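You operate a simulated robot arm through the tools that you are given. There is no shell and no other tool. Be economical: measure what you need, move in short steps, check, and stop when the job is done.

The job below is to be done with a simulated robot arm. You get a single attempt, and the scene is never put back.

Task
Take the silver mini pedal marked p and put it on the top of the black reel cabinet. Put the red microphone on the top of the pedal bench away on the oak top of the grey cabinet. Put the grey steel box marked "clips" from the top of the pedal bench on the top of the wooden side table and the grey steel box that says "hooks" on top of the black large loudspeaker. Turn the volume knob of the tall amp to 10. Any order will do.

The check looks at the end state, three seconds after you hand in, the way a careful person would. Anything else that was tipped, shoved, dropped, spilled or broken makes it a failure.

Robot
A 7-joint arm with a two-finger parallel gripper on a trunk, on a base that drives. Base frame: it is fixed to the floor where the robot stands at the start and does not move with it; the origin is under the middle of the robot, x ahead of it, y to its left, z up; the surface under the hand at the start is at about z = 0.565. Lengths are in m, angles in degrees, forces in N, time in s.
Its first joint turns from -166.0 to 166.0 degrees. Places, roughly: grey steel box [-5, -2.5, 0.75]; large loudspeaker (20x20x9 cm) [-4.7, -2.6, 0.8]; oak top of the grey cabinet [-1, 3.3, 0.9]; red microphone (5x5x15 cm) [-4.9, -2.4, 0.9]; silver mini pedal marked p [0.75, -0.25, 0.75]; top of the black reel cabinet (18x18 cm) [0.74, 0.78, 0.8]; top of the wooden side table [-6.3, -2.4, 0.7]; volume knob of the tall amp [-9.1, -1.4, 1.2]. Payload 4.4 kg.
The tool frame sits at the grasp point between the pads (the TCP): z along the fingers, y along the line on which they close. The tips reach 0.023 m beyond it. Largest opening 0.094 m; finger width 0.038, thickness 0.01; the body of the gripper, 0.054 by 0.096 m, starts 0.039 m behind the TCP.
Orientation is that of the tool frame in the base frame, as [roll, pitch, yaw] about the fixed x, y, z axes, in that order (R = Rz(yaw) Ry(pitch) Rx(roll)). With the fingers straight down and closing along the base's y, the tool's x points along the base's -x, its y along +y and its z along -z.

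Tools
- The arm moves only by the tool jog_arm. Its argument "increments" is a list that holds one entry, the list of rows, each a list of 7 numbers: the shift along the base's x, y, z in m, then the turn, a rotation vector about the base's x, y, z in degrees, then the closure in counts, from 0 (fully open) to 255 (shut). In form: [[[x, y, z, rx, ry, rz, grip], ...]]. A call has 1 to 20 rows; each row is the pose to reach, as a shift and turn from the pose commanded when the call began. Each row takes 0.2 s and may step no farther than 0.05 m and 8.6 degrees from the row before; otherwise, or with a gripper value out of range, the whole call is refused. A pose out of reach is approached as far as the arm can. The call stops where the force on the tool passes 40 N (or 10 N more than at its start, if that is more) or the arm is blocked; 0.2 s more then pass. Each finger travels about 0.108 m/s and halts on what it meets, pressing with about 33 N; the grip force reading is that of the motor and also rises with nothing between the fingers. The clock runs only during rows and for 0.2 s after the last one: add rows that repeat a pose to give the fingers time. It gives the time, the measured TCP pose, the force on the tool (base axes), the opening and the grip force at its end, in the units of the frame above (readings bear some noise), with the torque about the TCP (base axes, N m) and any sound that the robot's microphone picked up.
- Cameras (640 x 400 px; columns grow to the right, rows downward): "scene" is now at [0.1812, 0.2299, 1.4551]; the picture's right is [-0.05, -1.00, 0.00], its down [-0.70, 0.03, -0.71] and it looks along [0.71, -0.03, -0.70] (base axes); focal length 251 px, centre (320, 200). "wrist" rides on the gripper at [0.086, 0.016, -0.074] in the tool frame; the picture's right is [-0.18, 0.98, 0.00], its down [-0.58, -0.11, -0.81] and it looks along [-0.79, -0.15, 0.59] (tool axes); focal length 243 px, centre (320, 200). There is no depth. A picture from a camera that has moved, and an enlarged one, comes with that camera's place and axes in the base frame and with its lens.
- get_image(camera): a new picture of that camera. It takes no simulated time.
- drive_base(legs): drives the robot by 1 to 6 legs, each [ahead, left, turn to the left] in m, m and degrees, along the robot's own axes; the way and the turn of a leg run together, so that a leg with both is an arc; at most 1.5 m and 180 degrees a leg. The arm and the cameras ride along, it lands a little off, and it stops where it bumps. It gives what a move gives.
- head_to(pan, tilt): turns the head with the scene camera to pan (to the left, within 120 degrees either way) and tilt (down, from -29 to 69), counted from straight ahead of the robot. It gives what a move gives.
- inspect(camera, box): a new picture of the part [left, top, right, bottom] of that camera's present view, enlarged. It takes no simulated time.
- hand_in(): hands the job in; it is judged then, once.

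Work in short steps. Places have to be worked out from the pictures, the camera data and where the tool is seen: move nearer, look again, correct. Check each grasp and each placing, and mend what went wrong. You have 165 turns and 128 pictures in all, those below and enlarged ones among them. Open the gripper and draw the arm clear of the work before you hand the job in, unless the task says otherwise.

The tools are called after "Call:" as a command line: name --argument value ..., lists and objects as JSON in quotes. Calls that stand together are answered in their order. jog_arm: Moves the arm, as the interface text tells. Its arguments: {"type":"object","properties":{"increments":{"type":"array"}},"required":["increments"]} The other tools are called the same way: drive_base (legs) drives the base; head_to (pan, tilt) turns the head that bears the scene camera; get_image (camera) takes a picture; inspect (camera, box) takes an enlarged picture of a part of a camera's view; hand_in () hands the job in.

At the start:

```text
clock: 0.0
position: [0.5374, 0.3384, 1.0901]
orientation: [-179.9, 0.1, 179.9]
force: [-0.4, 0.4, -0.2]
torque: [-0.01, 0.03, 0.01]
opening: 0.0939
gripper_force: 0.0
robot x, y, heading: [0.0029, -0.0027, 0.3]
head pan, tilt: [-2.6, 44.8]
```

scene: 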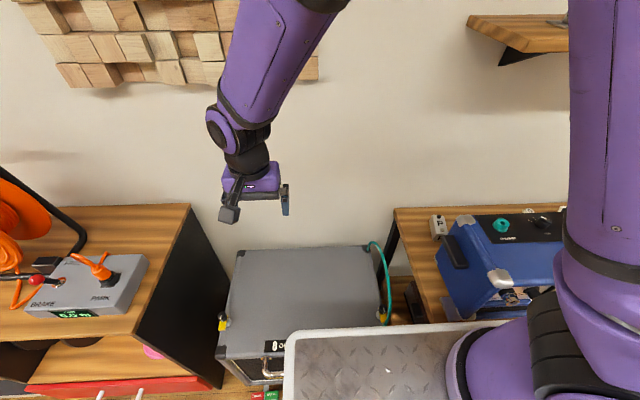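
wrist: 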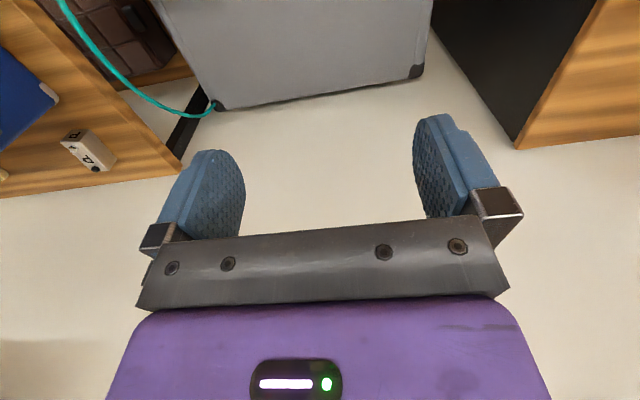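

I start by looking closer at the mini pedal in the scene view and the left part where the reel cabinet is.

Call:
inspect --camera "scene" --box '[390, 180, 570, 300]'

Call:
head_to --pan 40 --tilt 40

Call:
get_image --camera "scene"

```text
3.33 times, centred on (480, 240) of scene
camera zoom: at [0.1812, 0.2299, 1.4551], right [-0.05, -1.0, 0.0], down [-0.7, 0.03, -0.71], along [0.71, -0.03, -0.7], focal length 838 px, centre (-213, 67)
```

zoom: 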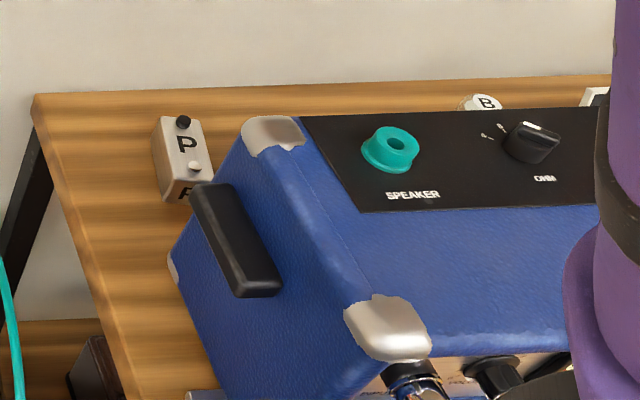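

```text
clock: 1.1
position: [0.5372, 0.3366, 1.0898]
orientation: [180.0, -0.1, -180.0]
force: [0.6, -0.1, 0.1]
torque: [0.04, -0.01, 0.0]
opening: 0.094
gripper_force: 0.1
robot x, y, heading: [-0.0005, 0.0013, -0.1]
head pan, tilt: [40.0, 40.0]
```

```text
124 pictures are left
camera scene: at [0.165, 0.2882, 1.4621], right [0.64, -0.77, 0.0], down [-0.49, -0.41, -0.77], along [0.59, 0.49, -0.64], focal length 251 px, centre (320, 200)
```

scene: 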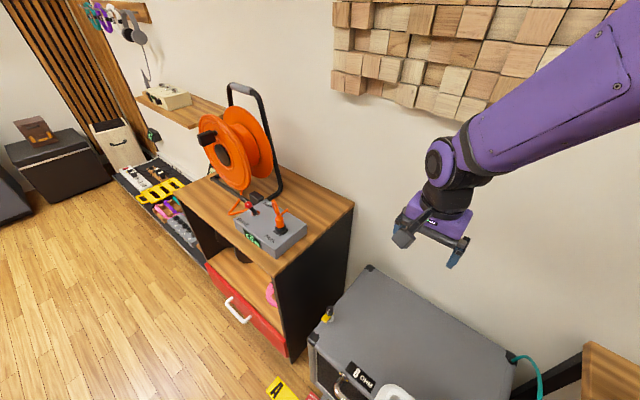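

The pedal stands near (0.73,-0.22), with its top about z 0.78, next to a blue amp. I move the hand over at the present height to look from nearer.

Call:
jog_arm --increments '[[[0, -0.05, 0, 0, 0, 0, 0], [0, -0.1, 0, 0, 0, 0, 0], [0, -0.15, 0, 0, 0, 0, 0], [0, -0.2, 0, 0, 0, 0, 0], [0, -0.25, 0, 0, 0, 0, 0], [0, -0.3, 0, 0, 0, 0, 0], [0, -0.35, 0, 0, 0, 0, 0], [0, -0.4, 0, 0, 0, 0, 0], [0, -0.45, 0, 0, 0, 0, 0], [0, -0.5, 0, 0, 0, 0, 0], [0, -0.52, -0.04, 0, 0, 0, 0], [0, -0.52, -0.04, 0, 0, 0, 0]]]'

Call:
get_image --camera "wrist"

Call:
head_to --pan -15 --tilt 45

Call:
get_image --camera "scene"

```text
clock: 3.7
position: [0.5377, -0.1827, 1.0486]
orientation: [180.0, -0.1, -180.0]
force: [0.3, -0.4, 0.3]
torque: [-0.02, -0.02, 0.0]
opening: 0.094
gripper_force: 0.0
out of reach, approached as far as the arm can: row 8
robot x, y, heading: [0.0031, 0.0018, -0.2]
head pan, tilt: [40.0, 40.0]
```

```text
123 pictures are left
camera wrist: at [0.453, -0.166, 1.1228], right [0.18, 0.98, 0.0], down [0.58, -0.11, 0.81], along [0.79, -0.15, -0.59], focal length 243 px, centre (320, 200)
```

wrist: 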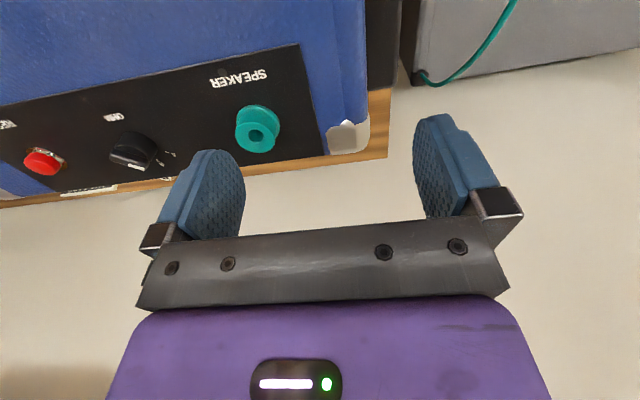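

```text
clock: 4.9
position: [0.5398, -0.182, 1.0482]
orientation: [-180.0, 0.0, 180.0]
force: [0.2, -0.3, 0.3]
torque: [-0.03, 0.0, 0.03]
opening: 0.094
gripper_force: 0.1
robot x, y, heading: [0.0013, -0.0, -0.0]
head pan, tilt: [-15.0, 45.0]
```

```text
122 pictures are left
camera scene: at [0.1784, 0.2126, 1.4549], right [-0.26, -0.97, 0.0], down [-0.68, 0.18, -0.71], along [0.68, -0.18, -0.71], focal length 251 px, centre (320, 200)
```

scene: 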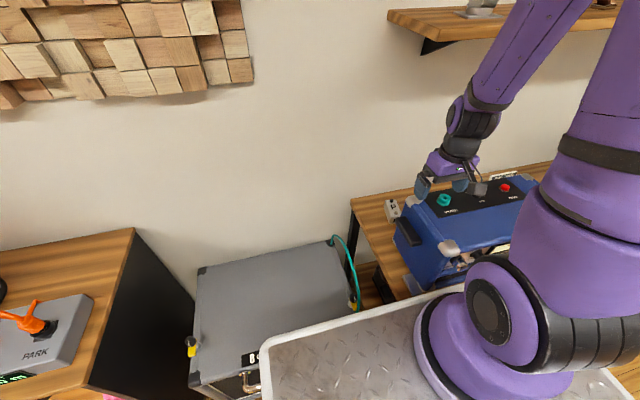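

The pedal stands behind the amp (between it and the wall), hidden from here. I move the hand 0.12 m ahead at the same height and look down.

Call:
jog_arm --increments '[[[0.04, 0, 0, 0, 0, 0, 0], [0.08, 0, 0, 0, 0, 0, 0], [0.12, 0, 0, 0, 0, 0, 0], [0.12, 0, 0, 0, 0, 0, 0]]]'

Call:
get_image --camera "wrist"

Call:
inspect --camera "scene" --box '[340, 150, 500, 250]'

```text
clock: 5.9
position: [0.6538, -0.1825, 1.0492]
orientation: [179.9, -0.2, 179.9]
force: [0.0, 0.2, 0.7]
torque: [0.0, 0.0, 0.0]
opening: 0.0939
gripper_force: 0.0
robot x, y, heading: [-0.0008, -0.0011, -0.1]
head pan, tilt: [-15.0, 45.0]
```

```text
121 pictures are left
camera wrist: at [0.5686, -0.1653, 1.1236], right [0.19, 0.98, 0.0], down [0.58, -0.11, 0.8], along [0.79, -0.15, -0.59], focal length 243 px, centre (320, 200)
```

wrist: 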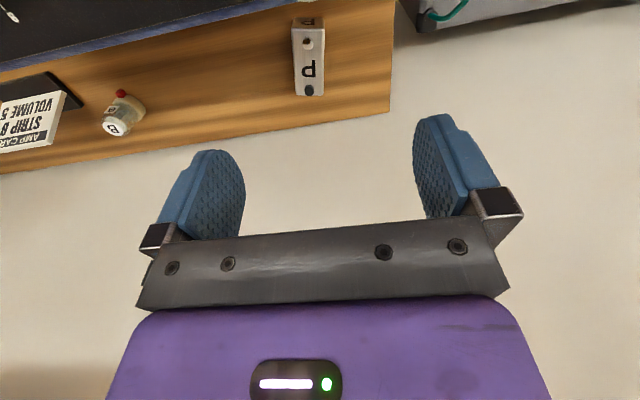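

```text
4.00 times, centred on (420, 200) of scene
camera zoom: at [0.1755, 0.2124, 1.4552], right [-0.26, -0.97, 0.0], down [-0.68, 0.18, -0.71], along [0.68, -0.18, -0.71], focal length 1006 px, centre (-80, 200)
```

zoom: 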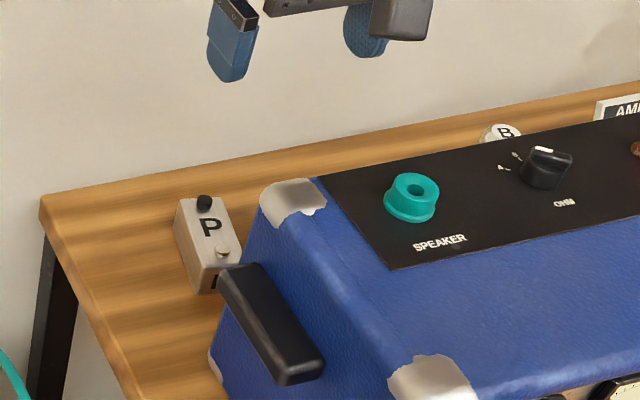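

Triangulated: pedal top centre ≈ (0.725, -0.212), z≈0.775 (table ≈0.735), turned about −8.5°. The amp's back edge is at x≈0.61, so I tilt the hand 15° (camera side up) and go to above the pedal.

Call:
jog_arm --increments '[[[0.03, -0.01, 0, 0.4, 5, -2.8, 0], [0.05, -0.02, 0, 0.7, 10, -5.7, 0], [0.07, -0.03, 0, 1.1, 15, -8.5, 0], [0.07, -0.03, -0.04, 1.1, 15, -8.5, 0], [0.07, -0.03, -0.08, 1.1, 15, -8.5, 0], [0.07, -0.03, -0.12, 1.1, 15, -8.5, 0], [0.07, -0.03, -0.14, 1.1, 15, -8.5, 0], [0.07, -0.03, -0.14, 1.1, 15, -8.5, 0]]]'

Call:
get_image --camera "wrist"

Call:
inspect --camera "scene" --box '[340, 120, 500, 220]'

```text
clock: 7.0
position: [0.6342, -0.1713, 1.0079]
orientation: [179.1, -23.8, 170.5]
force: [15.4, -1.7, 3.6]
torque: [0.12, 0.87, 0.02]
opening: 0.0942
gripper_force: 0.1
robot x, y, heading: [-0.0229, 0.0066, 0.1]
head pan, tilt: [-15.0, 45.0]
stopped in row 5: the arm was blocked; the commanded pose is now the measured one
```

```text
119 pictures are left
camera wrist: at [0.5888, -0.1472, 1.1108], right [0.34, 0.94, -0.06], down [0.82, -0.26, 0.5], along [0.46, -0.22, -0.86], focal length 243 px, centre (320, 200)
```

wrist: 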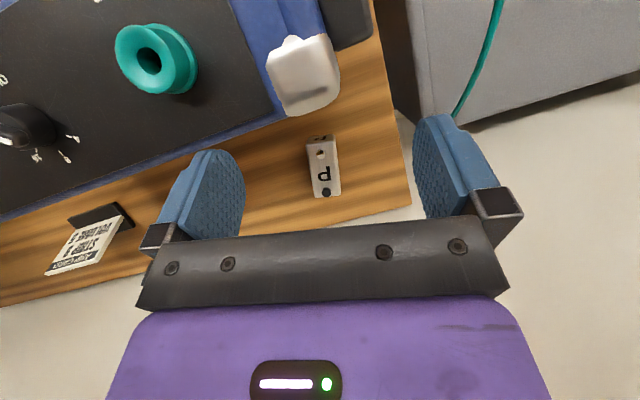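

```text
4.00 times, centred on (420, 170) of scene
camera zoom: at [-0.0055, 0.2218, 1.4942], right [-0.26, -0.97, -0.03], down [-0.6, 0.18, -0.78], along [0.76, -0.18, -0.63], focal length 1006 px, centre (-80, 320)
```

zoom: 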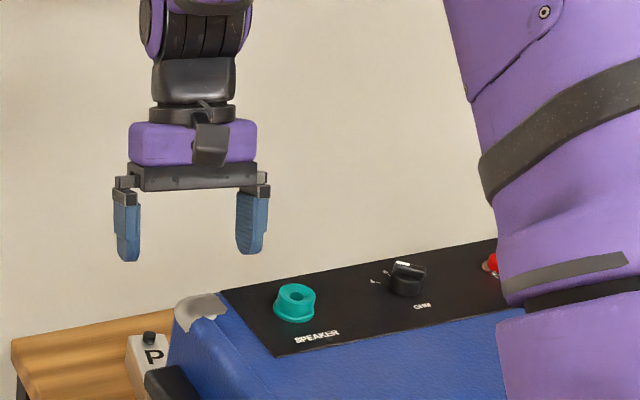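

Something blocked the arm and the robot rocked back; probably the wrist touched the wall or shelf. I back off to the robot and undo the tilt, then look.

Call:
jog_arm --increments '[[[-0.02, 0, 0.01, 0, -4, 0, 0], [-0.05, 0, 0.02, 0, -9, 0, 0], [-0.08, 0, 0.03, 0, -15, 0, 0], [-0.08, 0, 0.03, 0, -15, 0, 0]]]'

Call:
head_to --pan -30 --tilt 10

Call:
get_image --camera "scene"

```text
clock: 7.3
position: [0.6472, -0.1643, 0.9729]
orientation: [179.9, -30.8, 169.2]
force: [44.0, 5.1, 357.5]
torque: [-16.81, 11.5, 1.38]
opening: 0.088
gripper_force: 0.1
robot x, y, heading: [-0.026, -0.0007, -0.2]
head pan, tilt: [-15.0, 45.0]
stopped in row 1: the arm was blocked; the commanded pose is now the measured one
```

```text
clock: 8.3
position: [0.6433, -0.1632, 0.9733]
orientation: [179.6, -31.1, 169.5]
force: [37.6, -3.1, 338.9]
torque: [-16.11, 11.25, 2.12]
opening: 0.0911
gripper_force: 0.1
robot x, y, heading: [-0.0246, 0.001, -0.0]
head pan, tilt: [-30.0, 10.0]
```

```text
117 pictures are left
camera scene: at [-0.0106, 0.191, 1.55], right [-0.5, -0.86, -0.05], down [-0.04, 0.08, -1.0], along [0.86, -0.5, -0.08], focal length 251 px, centre (320, 200)
```

scene: 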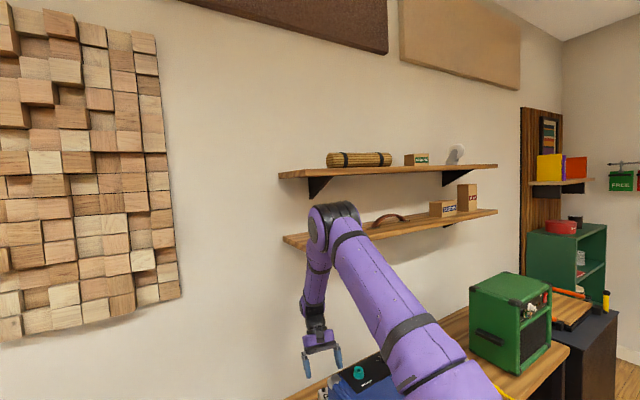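

The elbow met the shelf and the robot is rocked back, resting with the hand on something (≈340 N). Before moving I look closely.

Call:
get_image --camera "wrist"

Call:
inspect --camera "scene" --box '[260, 180, 460, 400]'

```text
116 pictures are left
camera wrist: at [0.6133, -0.1406, 1.0813], right [0.34, 0.94, -0.09], down [0.88, -0.28, 0.39], along [0.34, -0.21, -0.92], focal length 243 px, centre (320, 200)
```

wrist: 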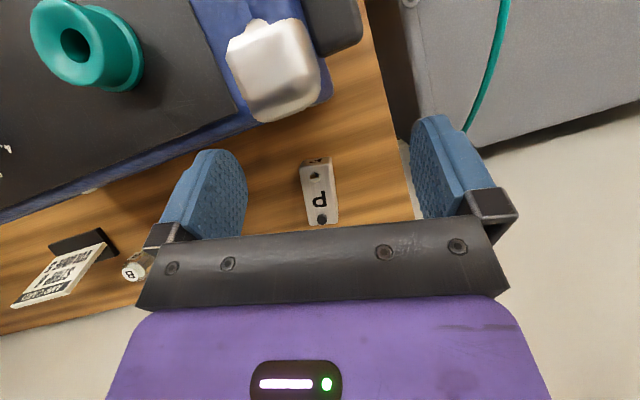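

```text
1.82 times, centred on (360, 290) of scene
camera zoom: at [-0.0106, 0.191, 1.55], right [-0.5, -0.86, -0.05], down [-0.04, 0.08, -1.0], along [0.86, -0.5, -0.08], focal length 457 px, centre (247, 36)
```

zoom: 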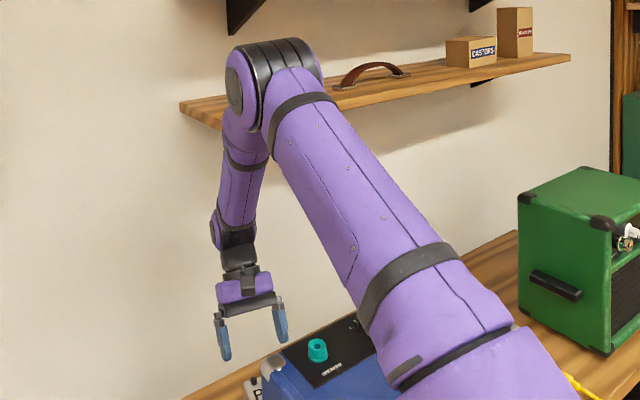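

The right fingertip is standing on the amp's back edge, holding the rocked robot up. I raise the hand straight up in small steps to let the robot settle back.

Call:
jog_arm --increments '[[[0, 0, 0.01, 0, 0, 0, 0], [0, 0, 0.02, 0, 0, 0, 0], [0, 0, 0.03, 0, 0, 0, 0], [0, 0, 0.04, 0, 0, 0, 0], [0, 0, 0.04, 0, 0, 0, 0]]]'

Call:
get_image --camera "scene"

```text
clock: 8.7
position: [0.7115, -0.1614, 0.8553]
orientation: [-178.5, -43.8, 167.3]
force: [156.0, -0.2, -16.3]
torque: [0.31, 9.25, 1.22]
opening: 0.0938
gripper_force: 0.1
robot x, y, heading: [-0.0337, -0.0007, -0.6]
head pan, tilt: [-30.0, 10.0]
stopped in row 1: the arm was blocked; the commanded pose is now the measured one
```

```text
114 pictures are left
camera scene: at [0.092, 0.1839, 1.5246], right [-0.51, -0.86, -0.02], down [-0.11, 0.09, -0.99], along [0.85, -0.5, -0.14], focal length 251 px, centre (320, 200)
```

scene: 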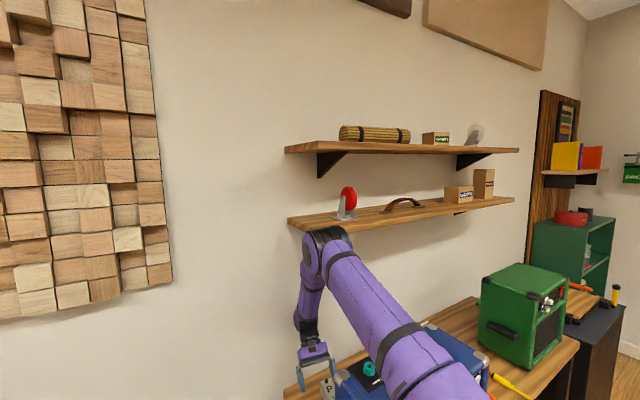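

The robot has settled partly; now the hand hangs behind the amp and pulls on its back edge (156 N in x). I look from the wrist before moving.

Call:
get_image --camera "wrist"

Call:
head_to --pan -25 --tilt 40

Call:
get_image --camera "scene"

```text
113 pictures are left
camera wrist: at [0.705, -0.1401, 0.9685], right [0.33, 0.93, -0.15], down [0.94, -0.3, 0.18], along [0.13, -0.2, -0.97], focal length 243 px, centre (320, 200)
```

wrist: 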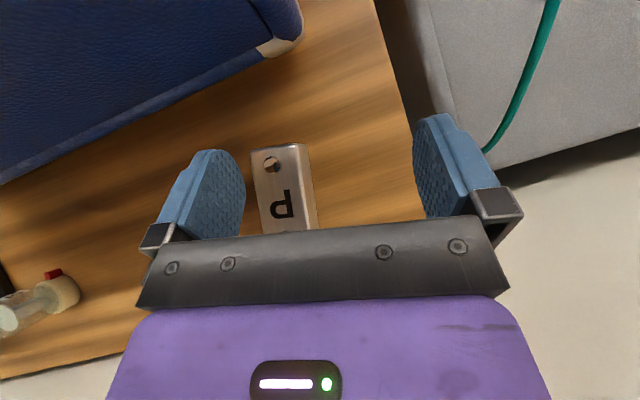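

```text
clock: 9.6
position: [0.7056, -0.1689, 0.8085]
orientation: [-177.6, -45.8, 167.7]
force: [180.6, -7.7, 594.2]
torque: [-28.02, 2.35, 7.68]
opening: 0.0899
gripper_force: 0.0
robot x, y, heading: [-0.0422, 0.001, -0.2]
head pan, tilt: [-25.0, 40.0]
```

```text
112 pictures are left
camera scene: at [0.1144, 0.1965, 1.4653], right [-0.42, -0.91, -0.01], down [-0.57, 0.27, -0.77], along [0.7, -0.32, -0.63], focal length 251 px, centre (320, 200)
```

scene: 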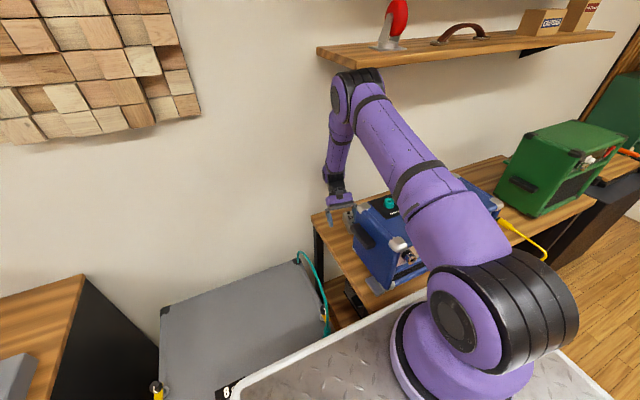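

The robot is nearly level, but a finger is pressing down on the pedal and the elbow sits just under the shelf. Untilting the hand while lifting brings the elbow back from the shelf; I do that in small steps.

Call:
jog_arm --increments '[[[0.0, 0, 0.01, 0, -3, 0, 0], [0.0, 0, 0.02, 0, -6, 0, 0], [0.0, 0, 0.03, 0, -10, 0, 0], [0.005, 0, 0.04, 0, -14, 0, 0], [0.005, 0, 0.05, 0, -18, 0, 0], [0.005, 0, 0.05, 0, -18, 0, 0]]]'

Call:
get_image --camera "wrist"

Call:
get_image --camera "scene"

```text
clock: 9.9
position: [0.7033, -0.1699, 0.8084]
orientation: [-176.8, -46.9, 166.7]
force: [68.4, 10.5, 286.1]
torque: [-12.78, 1.75, 2.76]
opening: 0.0886
gripper_force: 0.2
robot x, y, heading: [-0.0501, -0.0024, -0.5]
head pan, tilt: [-25.0, 40.0]
stopped in row 1: the arm was blocked; the commanded pose is now the measured one
```

```text
111 pictures are left
camera wrist: at [0.703, -0.1477, 0.9214], right [0.31, 0.94, -0.17], down [0.95, -0.29, 0.13], along [0.07, -0.2, -0.98], focal length 243 px, centre (320, 200)
```

wrist: 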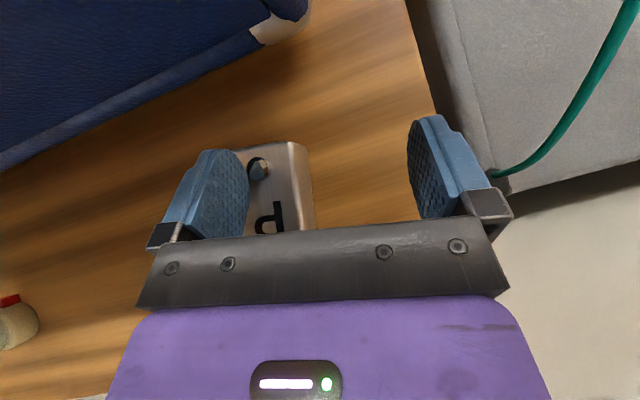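

```text
110 pictures are left
camera scene: at [0.1184, 0.1993, 1.4638], right [-0.43, -0.91, 0.0], down [-0.57, 0.27, -0.77], along [0.7, -0.33, -0.64], focal length 251 px, centre (320, 200)
```

scene: 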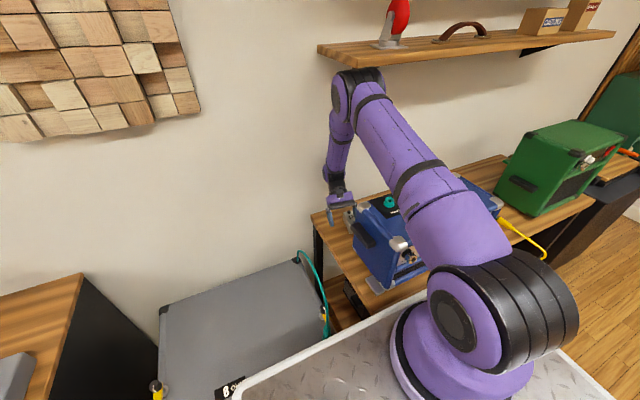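

The robot is level again and the force is falling. I try a short pure lift.

Call:
jog_arm --increments '[[[0.0, 0, 0.005, 0, 0, 0, 0], [0.0, 0, 0.01, 0, 0, 0, 0], [0, 0, 0.015, 0, 0, 0, 0]]]'

```text
clock: 10.7
position: [0.7016, -0.1691, 0.8078]
orientation: [-176.8, -47.7, 166.8]
force: [91.9, -0.6, 278.5]
torque: [-13.07, 1.22, 4.3]
opening: 0.0911
gripper_force: 0.0
robot x, y, heading: [-0.0484, 0.0029, -0.1]
head pan, tilt: [-25.0, 40.0]
```

The lift did not move anything, so a link is wedged. I zoom in on the elbow and the shelf, and on the hand.

Call:
inspect --camera "scene" --box '[300, 30, 440, 240]'

```text
1.90 times, centred on (370, 135) of scene
camera zoom: at [0.1196, 0.1996, 1.4636], right [-0.42, -0.91, 0.0], down [-0.58, 0.27, -0.77], along [0.7, -0.33, -0.64], focal length 479 px, centre (225, 324)
```

zoom: 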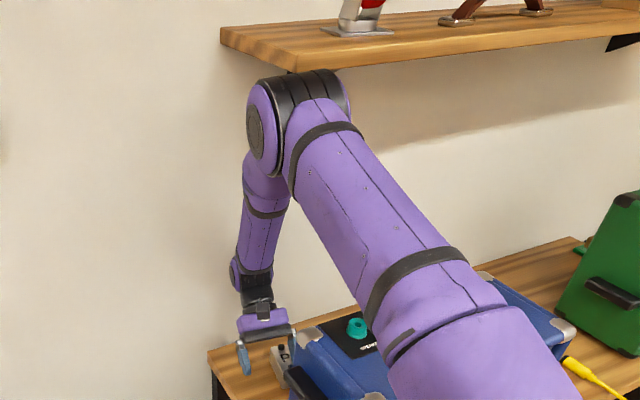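

The elbow is wedged under the shelf's front edge. I drive the base back 3 cm to slip it out, then check the force.

Call:
drive_base --legs '[[-0.03, 0, 0]]'

Call:
get_image --camera "wrist"

```text
clock: 11.6
position: [0.6845, -0.1642, 0.8127]
orientation: [-177.6, -46.5, 167.7]
force: [-0.6, 0.6, 1.0]
torque: [0.04, -0.04, -0.03]
opening: 0.0941
gripper_force: 0.1
robot x, y, heading: [-0.0741, 0.0036, 0.1]
head pan, tilt: [-25.0, 40.0]
```

```text
108 pictures are left
camera wrist: at [0.6845, -0.1433, 0.926], right [0.3, 0.94, -0.16], down [0.95, -0.28, 0.13], along [0.08, -0.2, -0.98], focal length 243 px, centre (320, 200)
```

wrist: 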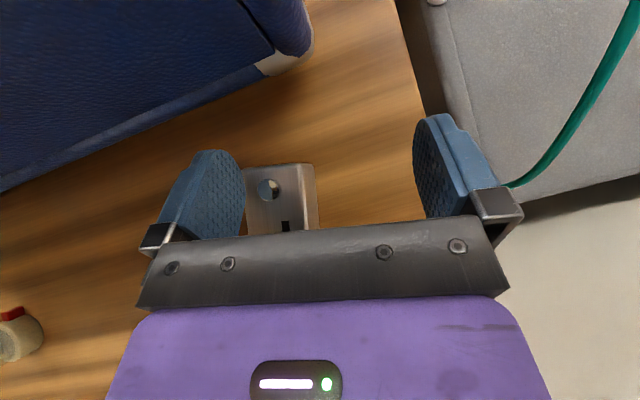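

Free now, and the pedal has barely moved. I lift the hand in small steps while untilting, and watch for contact.

Call:
jog_arm --increments '[[[0.0, 0, 0.02, 0, -3, 0, 0], [0.0, 0, 0.04, 0, -7, 0, 0], [0.0, 0, 0.06, 0, -11, 0, 0], [0.0, 0, 0.06, 0, -11, 0, 0]]]'

Call:
get_image --camera "scene"

```text
clock: 12.8
position: [0.664, -0.1578, 0.836]
orientation: [179.8, -40.1, 169.7]
force: [-0.4, -0.1, -0.3]
torque: [0.01, 0.07, 0.06]
opening: 0.0942
gripper_force: 0.1
robot x, y, heading: [-0.0755, 0.0036, 0.0]
head pan, tilt: [-25.0, 40.0]
stopped in row 4: the arm was blocked; the commanded pose is now the measured one
```

```text
107 pictures are left
camera scene: at [0.1039, 0.2012, 1.462], right [-0.42, -0.91, 0.0], down [-0.58, 0.27, -0.77], along [0.69, -0.32, -0.64], focal length 251 px, centre (320, 200)
```

scene: 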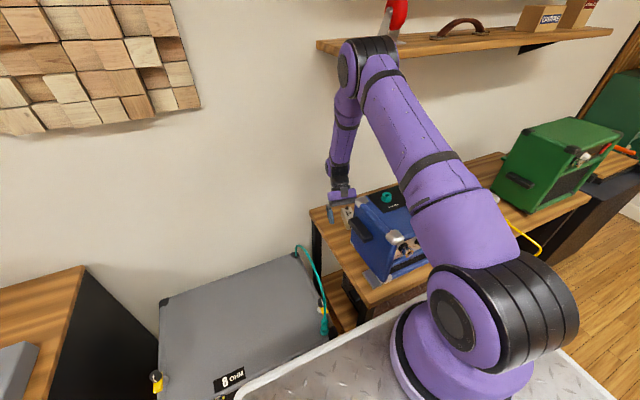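

The elbow again meets the shelf's front edge. I move the hand sideways (+y) past the amp's left face, after which I can back out freely.

Call:
jog_arm --increments '[[[0.0, 0.03, 0, 0, 0, 0, 0], [0.0, 0.06, 0, 0, 0, 0, 0], [0.0, 0.09, 0, 0, 0, 0, 0], [0.0, 0.12, 0, 0, 0, 0, 0], [0, 0.12, 0, 0, 0, 0, 0]]]'

Call:
get_image --camera "scene"

```text
clock: 14.0
position: [0.6618, -0.0381, 0.8363]
orientation: [179.8, -40.0, 169.6]
force: [-0.2, -0.7, 0.9]
torque: [0.0, -0.01, -0.02]
opening: 0.0941
gripper_force: 0.1
robot x, y, heading: [-0.0734, 0.0035, 0.1]
head pan, tilt: [-25.0, 40.0]
```

```text
106 pictures are left
camera scene: at [0.1031, 0.2013, 1.4621], right [-0.42, -0.91, 0.0], down [-0.58, 0.27, -0.77], along [0.69, -0.32, -0.64], focal length 251 px, centre (320, 200)
```

scene: 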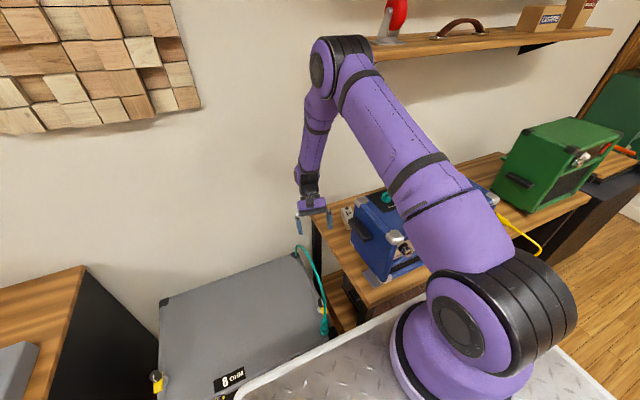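

Clear. Now I drive the base back 0.14 m so that the arm works more stretched with a lower elbow, away from the shelf.

Call:
drive_base --legs '[[-0.14, 0, 0]]'

Call:
jog_arm --increments '[[[0.0, 0.0, 0.03, 0, -6, 0, 0], [0.0, 0.0, 0.07, 0, -12, 0, 0], [0.0, 0.0, 0.11, 0, -18, 0, 0], [0.0, 0.0, 0.15, 0, -24, 0, 0], [0, 0.0, 0.18, 0, -30, 0, 0], [0, 0.0, 0.2, 0, -30, 0, 0], [0, 0.0, 0.2, 0, -30, 0, 0]]]'

Call:
get_image --camera "scene"

```text
clock: 15.3
position: [0.5218, -0.0383, 0.8353]
orientation: [179.8, -40.0, 169.7]
force: [-0.8, -0.2, -0.3]
torque: [0.01, 0.01, 0.02]
opening: 0.0939
gripper_force: 0.2
robot x, y, heading: [-0.218, 0.0034, -0.1]
head pan, tilt: [-25.0, 40.0]
```

```text
clock: 16.9
position: [0.5213, -0.0383, 1.0349]
orientation: [174.5, -10.4, 172.0]
force: [1.3, 0.4, -0.6]
torque: [0.06, -0.02, -0.01]
opening: 0.094
gripper_force: 0.1
robot x, y, heading: [-0.2149, 0.0018, 0.0]
head pan, tilt: [-25.0, 40.0]
```

```text
105 pictures are left
camera scene: at [-0.0377, 0.2014, 1.4621], right [-0.42, -0.91, 0.0], down [-0.58, 0.27, -0.77], along [0.69, -0.32, -0.64], focal length 251 px, centre (320, 200)
```

scene: 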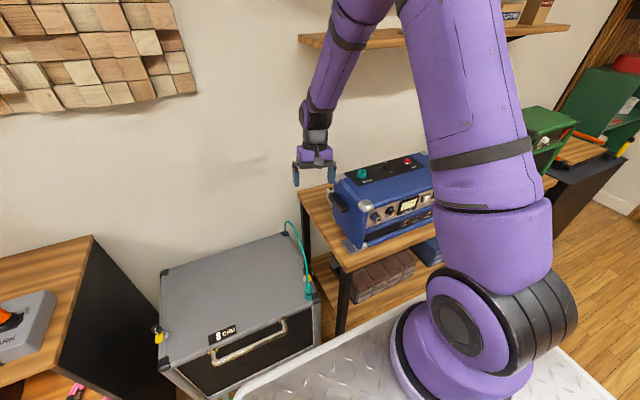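

Now free. I go forward 5 cm with the base, correct the hand's roll and take it over the pedal at z≈0.98, then look.

Call:
drive_base --legs '[[0.05, 0, 0]]'

Call:
jog_arm --increments '[[[0.03, -0.03, 0, -2.7, 0.4, 0.5, 0], [0.06, -0.06, 0, -5.4, 0.8, 1, 0], [0.09, -0.1, 0, -5.4, 0.8, 1, 0], [0.12, -0.14, 0, -5.4, 0.8, 1, 0], [0.145, -0.174, 0, -5.4, 0.8, 1, 0], [0.145, -0.174, -0.03, -5.4, 0.8, 1, 0], [0.145, -0.174, -0.06, -5.4, 0.8, 1, 0], [0.145, -0.174, -0.06, -5.4, 0.8, 1, 0]]]'

Call:
get_image --camera "wrist"

Call:
get_image --camera "scene"

```text
clock: 17.8
position: [0.5715, -0.0383, 1.0369]
orientation: [174.6, -10.4, 172.0]
force: [-0.9, 0.5, -1.2]
torque: [0.02, 0.04, -0.01]
opening: 0.0942
gripper_force: 0.0
robot x, y, heading: [-0.1682, 0.0048, 0.0]
head pan, tilt: [-25.0, 40.0]
```

```text
clock: 19.6
position: [0.7191, -0.2176, 0.9762]
orientation: [-179.9, -10.4, 171.8]
force: [-0.4, -0.4, -0.4]
torque: [0.01, 0.01, -0.01]
opening: 0.0942
gripper_force: 0.0
robot x, y, heading: [-0.1612, -0.0002, -0.3]
head pan, tilt: [-25.0, 40.0]
```

```text
104 pictures are left
camera wrist: at [0.6511, -0.1902, 1.0647], right [0.32, 0.95, -0.04], down [0.69, -0.21, 0.69], along [0.65, -0.24, -0.72], focal length 243 px, centre (320, 200)
```

wrist: 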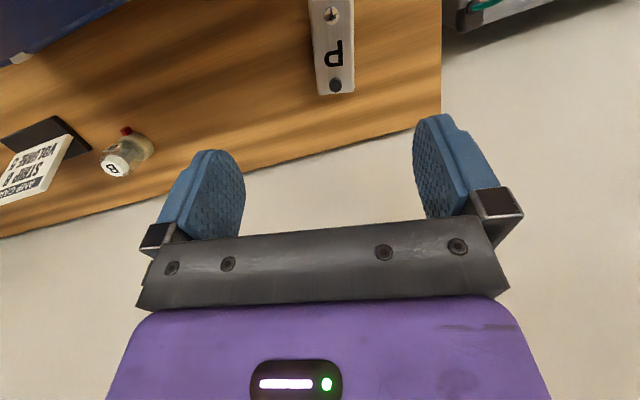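

```text
103 pictures are left
camera scene: at [0.0155, 0.1977, 1.4621], right [-0.43, -0.91, 0.0], down [-0.58, 0.27, -0.77], along [0.69, -0.33, -0.64], focal length 251 px, centre (320, 200)
```

scene: 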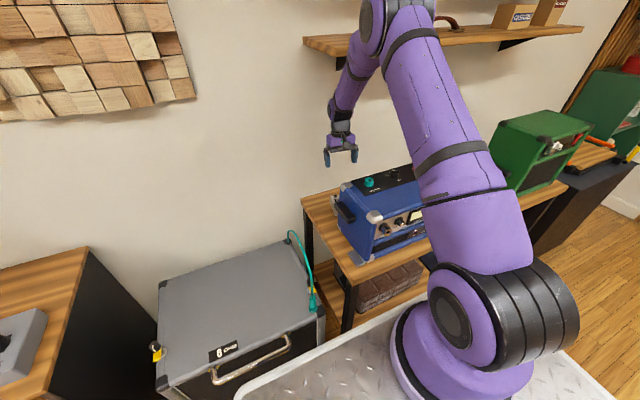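

The pedal is at about (0.714,-0.205), turned about −12°. I line up and descend to z≈0.772, stopping on any contact.

Call:
jog_arm --increments '[[[0, 0.012, -0.03, 0, 0, -3, 0], [0, 0.012, -0.07, 0, 0, -3, 0], [0, 0.012, -0.11, 0, 0, -3, 0], [0, 0.012, -0.14, 0, 0, -3, 0], [0, 0.012, -0.14, 0, 0, -3, 0]]]'

Call:
get_image --camera "wrist"

Call:
inspect --camera "scene" --box '[280, 100, 440, 260]'

```text
clock: 20.8
position: [0.7168, -0.2002, 0.8357]
orientation: [-179.8, -10.4, 169.0]
force: [-0.7, -0.2, 0.2]
torque: [0.01, 0.0, 0.0]
opening: 0.0939
gripper_force: 0.1
robot x, y, heading: [-0.163, 0.0076, 0.4]
head pan, tilt: [-25.0, 40.0]
```

```text
102 pictures are left
camera wrist: at [0.6505, -0.1697, 0.924], right [0.37, 0.93, -0.04], down [0.68, -0.24, 0.69], along [0.63, -0.28, -0.72], focal length 243 px, centre (320, 200)
```

wrist: 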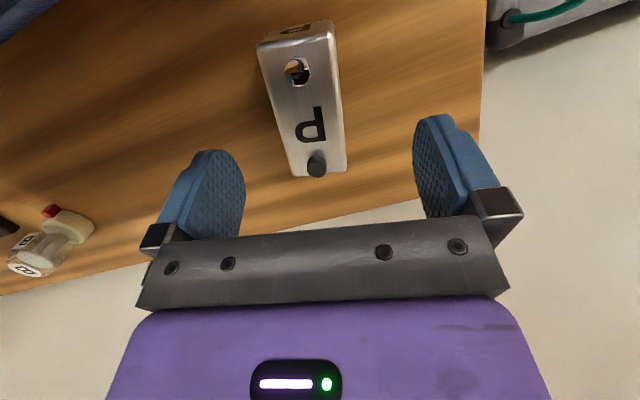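

```text
2.50 times, centred on (360, 180) of scene
camera zoom: at [0.0123, 0.2015, 1.4621], right [-0.42, -0.91, 0.0], down [-0.58, 0.27, -0.77], along [0.69, -0.32, -0.64], focal length 629 px, centre (220, 250)
```

zoom: 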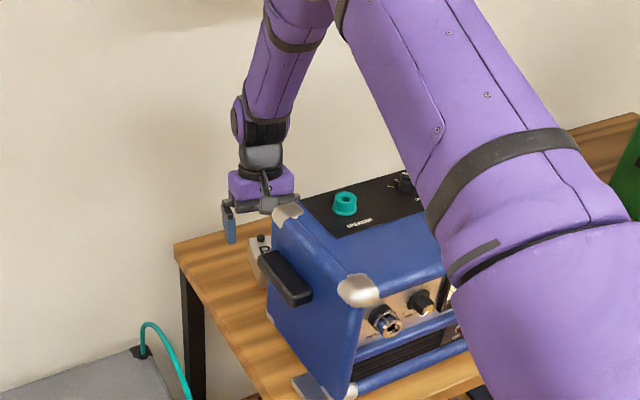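

Aligned within a few mm. I descend the last part and close.

Call:
jog_arm --increments '[[[-0.004, -0.006, -0.03, 0, 0, -1.5, 0], [-0.004, -0.006, -0.05, 0, 0, -1.5, 0], [-0.004, -0.006, -0.064, 0, 0, -1.5, 0], [-0.004, -0.006, -0.064, 0, 0, -1.5, 0]]]'

Call:
get_image --camera "wrist"

```text
clock: 21.8
position: [0.713, -0.2069, 0.771]
orientation: [-180.0, -10.3, 167.5]
force: [0.7, -0.7, 0.1]
torque: [0.02, 0.01, -0.02]
opening: 0.094
gripper_force: 0.1
robot x, y, heading: [-0.1673, 0.0077, -0.2]
head pan, tilt: [-25.0, 40.0]
```

```text
100 pictures are left
camera wrist: at [0.6474, -0.1741, 0.86], right [0.39, 0.92, -0.04], down [0.68, -0.26, 0.69], along [0.62, -0.29, -0.72], focal length 243 px, centre (320, 200)
```

wrist: 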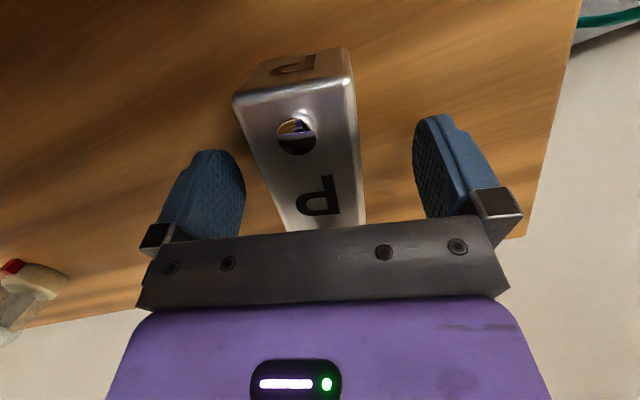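

The fingers straddle the pedal; I close on it and lift slightly.

Call:
jog_arm --increments '[[[0, 0, 0, 0, 0, 0, 120], [0, 0, 0, 0, 0, 0, 200], [0, 0, 0, 0, 0, 0, 255], [0, 0, 0, 0, 0, 0, 255], [0, 0, 0.02, 0, 0, 0, 255], [0, 0, 0.05, 0, 0, 0, 255], [0, 0, 0.05, 0, 0, 0, 255]]]'

Call:
get_image --camera "wrist"

```text
clock: 23.4
position: [0.7137, -0.2062, 0.8221]
orientation: [-179.9, -10.5, 167.4]
force: [0.0, 0.4, -2.0]
torque: [-0.02, -0.03, -0.02]
opening: 0.0419
gripper_force: 33.4
robot x, y, heading: [-0.1633, 0.0025, 0.1]
head pan, tilt: [-25.0, 40.0]
```

```text
99 pictures are left
camera wrist: at [0.6478, -0.1741, 0.9103], right [0.39, 0.92, -0.04], down [0.68, -0.26, 0.69], along [0.62, -0.29, -0.73], focal length 243 px, centre (320, 200)
```

wrist: 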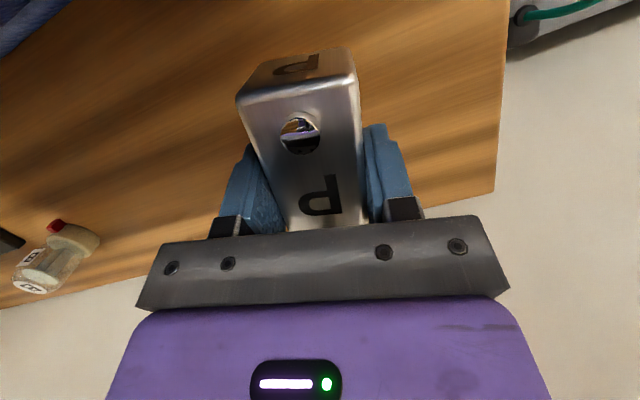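

The pedal is gripped (opening 0.042). I bring it sideways past the amp, then up and back, and look to the front left before driving.

Call:
jog_arm --increments '[[[0, 0.04, 0, 0, 0, 0, 255], [0, 0.08, 0, 0, 0, 0, 255], [0, 0.12, 0, 0, 0, 0, 255], [0, 0.16, 0, 0, 0, 0, 255], [-0.03, 0.2, 0.02, 0, 0, 0, 255], [-0.06, 0.22, 0.05, 0, 0, 0, 255], [-0.1, 0.24, 0.08, 0, 0, 0, 255], [-0.14, 0.26, 0.11, 0, 0, 0, 255], [-0.17, 0.28, 0.14, 0, 0, 0, 255], [-0.2, 0.3, 0.17, 0, 0, 0, 255], [-0.2, 0.3, 0.17, 0, 0, 0, 255]]]'

Call:
head_to --pan 45 --tilt 60

Call:
get_image --camera "scene"

```text
refused: row 5 steps farther than a row can; nothing moved
```

```text
clock: 24.8
position: [0.7131, -0.2071, 0.8228]
orientation: [-179.9, -10.4, 167.5]
force: [-0.1, 1.3, -1.7]
torque: [-0.02, -0.05, -0.02]
opening: 0.0416
gripper_force: 33.0
robot x, y, heading: [-0.1661, 0.0043, 0.0]
head pan, tilt: [45.0, 60.0]
```

```text
98 pictures are left
camera scene: at [-0.0173, 0.2844, 1.4354], right [0.71, -0.71, 0.0], down [-0.61, -0.61, -0.5], along [0.35, 0.35, -0.87], focal length 251 px, centre (320, 200)
```

scene: 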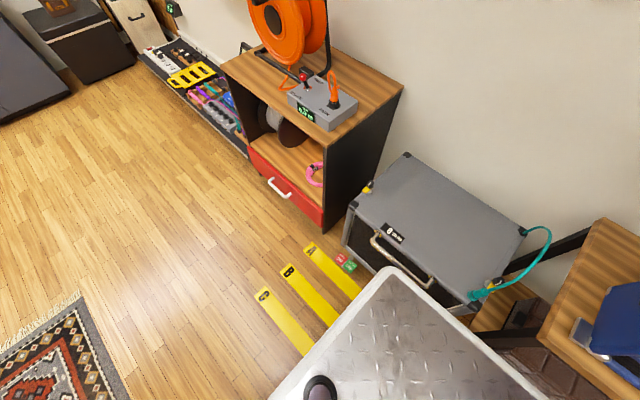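

Row 5 was too long a step; nothing moved. The floor to the left is clear. I redo the retreat with shorter steps.

Call:
jog_arm --increments '[[[0, 0.04, 0, 0, 0, 0, 255], [0, 0.08, 0, 0, 0, 0, 255], [0, 0.12, 0, 0, 0, 0, 255], [0, 0.16, 0, 0, 0, 0, 255], [-0.02, 0.19, 0.02, 0, 0, 0, 255], [-0.05, 0.2, 0.05, 0, 0, 0, 255], [-0.08, 0.21, 0.08, 0, 0, 0, 255], [-0.11, 0.22, 0.11, 0, 0, 0, 255], [-0.14, 0.23, 0.14, 0, 0, 0, 255], [-0.17, 0.24, 0.17, 0, 0, 0, 255], [-0.17, 0.24, 0.17, 0, 0, 0, 255]]]'

Call:
drive_base --legs '[[0, 0.43, 0]]'

Call:
head_to --pan 10 --tilt 45

Call:
get_image --camera "scene"

```text
clock: 27.2
position: [0.5424, 0.0341, 0.9911]
orientation: [-179.8, -10.4, 167.5]
force: [-0.8, 0.9, -2.2]
torque: [-0.03, -0.02, -0.03]
opening: 0.0419
gripper_force: 33.0
robot x, y, heading: [-0.1642, 0.0033, 0.1]
head pan, tilt: [45.0, 60.0]
```

```text
clock: 29.8
position: [0.5441, 0.4596, 0.9908]
orientation: [-179.8, -10.4, 167.5]
force: [0.1, -0.5, -2.3]
torque: [0.02, 0.0, -0.03]
opening: 0.0418
gripper_force: 33.0
robot x, y, heading: [-0.1582, 0.4329, 0.0]
head pan, tilt: [45.0, 60.0]
```

```text
clock: 30.8
position: [0.5441, 0.4603, 0.9914]
orientation: [-180.0, -10.4, 167.3]
force: [0.9, -0.2, -2.5]
torque: [-0.03, 0.02, -0.02]
opening: 0.0418
gripper_force: 33.0
robot x, y, heading: [-0.1665, 0.4278, 0.2]
head pan, tilt: [10.0, 45.0]
```

```text
97 pictures are left
camera scene: at [0.0166, 0.6784, 1.4548], right [0.17, -0.98, 0.0], down [-0.7, -0.12, -0.71], along [0.7, 0.12, -0.71], focal length 251 px, centre (320, 200)
```

scene: 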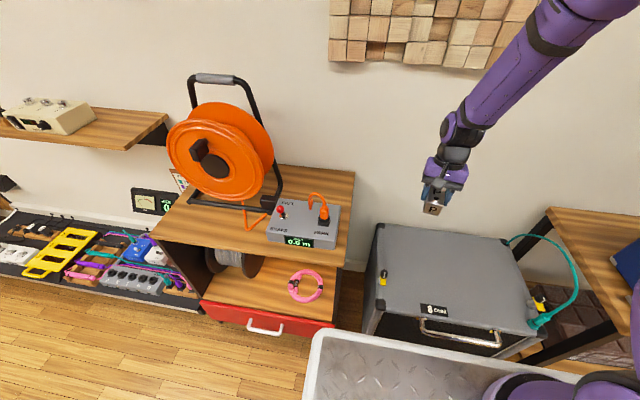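

The free spot behind the grey box is about (0.74, 0.785), the top at z≈0.78. I drive ahead 8 cm and carry the pedal above it at z≈1.0.

Call:
drive_base --legs '[[0.08, 0, 0]]'

Call:
jog_arm --increments '[[[0.04, 0, 0.01, 0, 0, 0, 255], [0.08, 0.02, 0.01, 0, 0, 0, 255], [0.116, 0.04, 0.01, 0, 0, 0, 255], [0.116, 0.08, 0.01, 0, 0, 0, 255], [0.116, 0.12, 0.01, 0, 0, 0, 255], [0.116, 0.16, 0.01, 0, 0, 0, 255], [0.116, 0.2, 0.01, 0, 0, 0, 255], [0.116, 0.24, 0.01, 0, 0, 0, 255], [0.116, 0.28, 0.01, 0, 0, 0, 255], [0.116, 0.325, 0.01, 0, 0, 0, 255], [0.116, 0.325, 0.01, 0, 0, 0, 255]]]'

Call:
get_image --camera "scene"

Call:
get_image --camera "wrist"

```text
clock: 31.9
position: [0.6235, 0.461, 0.9918]
orientation: [-180.0, -10.4, 167.4]
force: [0.2, 0.3, -1.8]
torque: [0.04, -0.01, 0.02]
opening: 0.0422
gripper_force: 32.6
robot x, y, heading: [-0.0874, 0.4289, -0.1]
head pan, tilt: [10.0, 45.0]
```

```text
clock: 34.3
position: [0.7404, 0.7862, 1.0038]
orientation: [-179.8, -10.4, 167.3]
force: [-0.3, 0.0, -2.0]
torque: [-0.02, -0.02, 0.0]
opening: 0.0417
gripper_force: 33.1
robot x, y, heading: [-0.0832, 0.4302, -0.3]
head pan, tilt: [10.0, 45.0]
```

```text
96 pictures are left
camera scene: at [0.096, 0.6782, 1.4548], right [0.17, -0.99, 0.0], down [-0.7, -0.12, -0.71], along [0.7, 0.12, -0.71], focal length 251 px, centre (320, 200)
```

scene: 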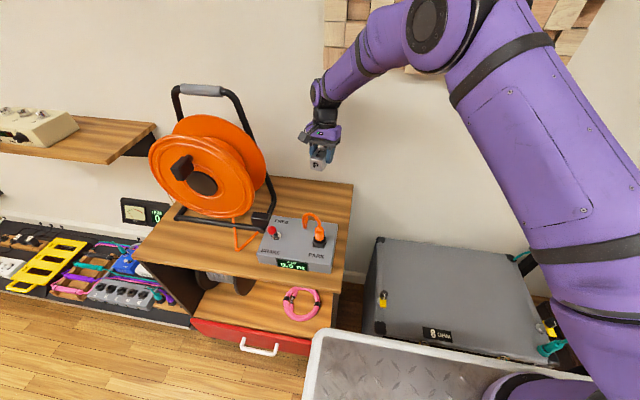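

```text
95 pictures are left
camera wrist: at [0.6745, 0.8183, 1.0912], right [0.39, 0.92, -0.04], down [0.68, -0.26, 0.69], along [0.62, -0.29, -0.72], focal length 243 px, centre (320, 200)
```

wrist: 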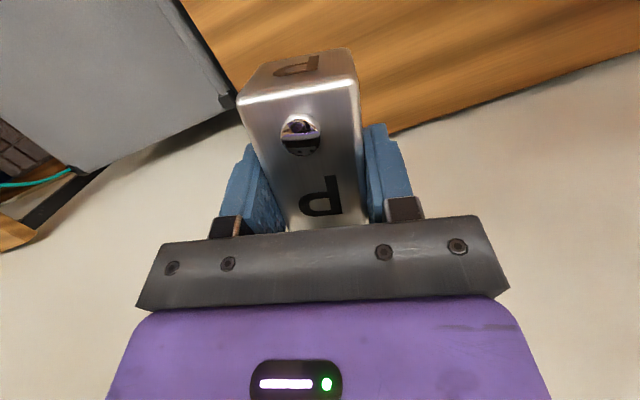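

Lined up over the free spot. I nudge 1 cm toward the wall and descend to just above the top.

Call:
jog_arm --increments '[[[0.01, 0.005, -0.04, 0, 0, 0, 255], [0.01, 0.005, -0.08, 0, 0, 0, 255], [0.01, 0.005, -0.12, 0, 0, 0, 255], [0.01, 0.005, -0.16, 0, 0, 0, 255], [0.01, 0.005, -0.165, 0, 0, 0, 255], [0.01, 0.005, -0.165, 0, 0, 0, 255]]]'

Call:
inspect --camera "scene" --box '[220, 130, 380, 270]'

Call:
get_image --camera "wrist"

```text
clock: 35.7
position: [0.7495, 0.7903, 0.8365]
orientation: [-179.8, -10.4, 167.5]
force: [0.6, -0.4, -1.4]
torque: [-0.01, -0.02, 0.0]
opening: 0.0419
gripper_force: 33.2
robot x, y, heading: [-0.0874, 0.4334, -0.0]
head pan, tilt: [10.0, 45.0]
```

```text
2.86 times, centred on (300, 200) of scene
camera zoom: at [0.0961, 0.6782, 1.4548], right [0.17, -0.99, 0.0], down [-0.7, -0.12, -0.71], along [0.7, 0.12, -0.71], focal length 718 px, centre (377, 200)
```

zoom: 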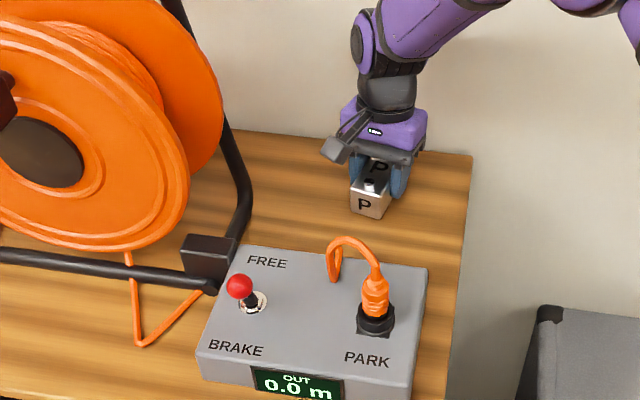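

```text
93 pictures are left
camera wrist: at [0.6841, 0.8228, 0.9253], right [0.39, 0.92, -0.04], down [0.68, -0.26, 0.69], along [0.62, -0.29, -0.72], focal length 243 px, centre (320, 200)
```

wrist: 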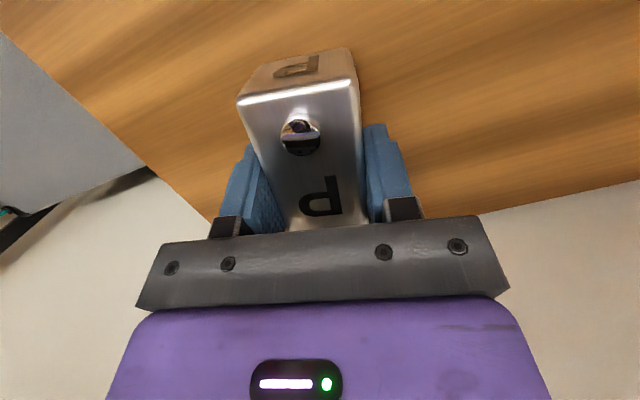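

Well clear of everything. I lower in fine steps until I feel contact.

Call:
jog_arm --increments '[[[0, 0, -0.006, 0, 0, 0, 255], [0, 0, -0.011, 0, 0, 0, 255], [0, 0, -0.015, 0, 0, 0, 255], [0, 0, -0.018, 0, 0, 0, 255], [0, 0, -0.018, 0, 0, 0, 255]]]'

Call:
inspect --camera "scene" --box '[280, 160, 360, 210]'

```text
clock: 36.5
position: [0.7517, 0.7913, 0.8259]
orientation: [179.7, -10.0, 167.4]
force: [0.8, -0.5, 9.6]
torque: [-0.23, 0.2, 0.08]
opening: 0.0417
gripper_force: 32.5
robot x, y, heading: [-0.0842, 0.4305, -0.3]
head pan, tilt: [10.0, 45.0]
stopped in row 4: the force on the tool passed its limit at 54 N (the readings are from after the stop); the commanded pose is now the measured one
```

```text
8.00 times, centred on (320, 185) of scene
camera zoom: at [0.0957, 0.6779, 1.4549], right [0.17, -0.99, 0.0], down [-0.7, -0.12, -0.71], along [0.7, 0.12, -0.71], focal length 2011 px, centre (320, 320)
```

zoom: 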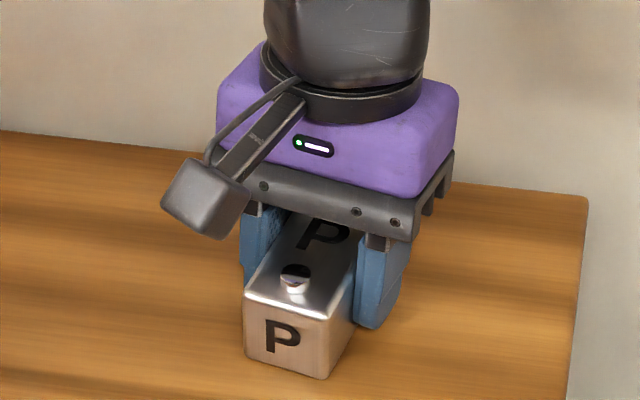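

The pedal stands on the top. I open the fingers, then withdraw upward.

Call:
jog_arm --increments '[[[0, 0, 0, 0, 0, 0, 200], [0, 0, 0, 0, 0, 0, 100], [0, 0, 0, 0, 0, 0, 0], [0, 0, 0, 0, 0, 0, 0], [0, 0, 0.02, 0, 0, 0, 0], [0, 0, 0.06, 0, 0, 0, 0], [0, 0, 0.1, 0, 0, 0, 0], [0, 0, 0.15, 0, 0, 0, 0], [0, 0, 0.19, 0, 0, 0, 0], [0, 0, 0.19, 0, 0, 0, 0]]]'

Call:
inspect --camera "scene" --box '[220, 130, 380, 270]'

```text
clock: 38.7
position: [0.751, 0.7923, 1.0137]
orientation: [179.8, -10.2, 167.4]
force: [-0.1, -0.2, 0.9]
torque: [0.03, 0.02, -0.05]
opening: 0.0942
gripper_force: 0.1
robot x, y, heading: [-0.0852, 0.4312, -0.2]
head pan, tilt: [10.0, 45.0]
```

```text
2.86 times, centred on (300, 200) of scene
camera zoom: at [0.0961, 0.6782, 1.4548], right [0.17, -0.99, 0.0], down [-0.7, -0.12, -0.71], along [0.7, 0.12, -0.71], focal length 718 px, centre (377, 200)
```

zoom: 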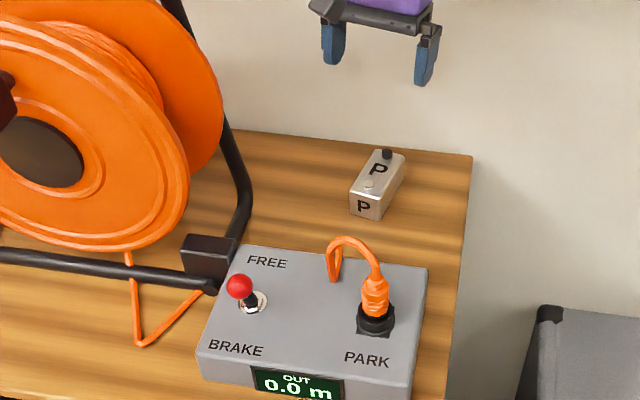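

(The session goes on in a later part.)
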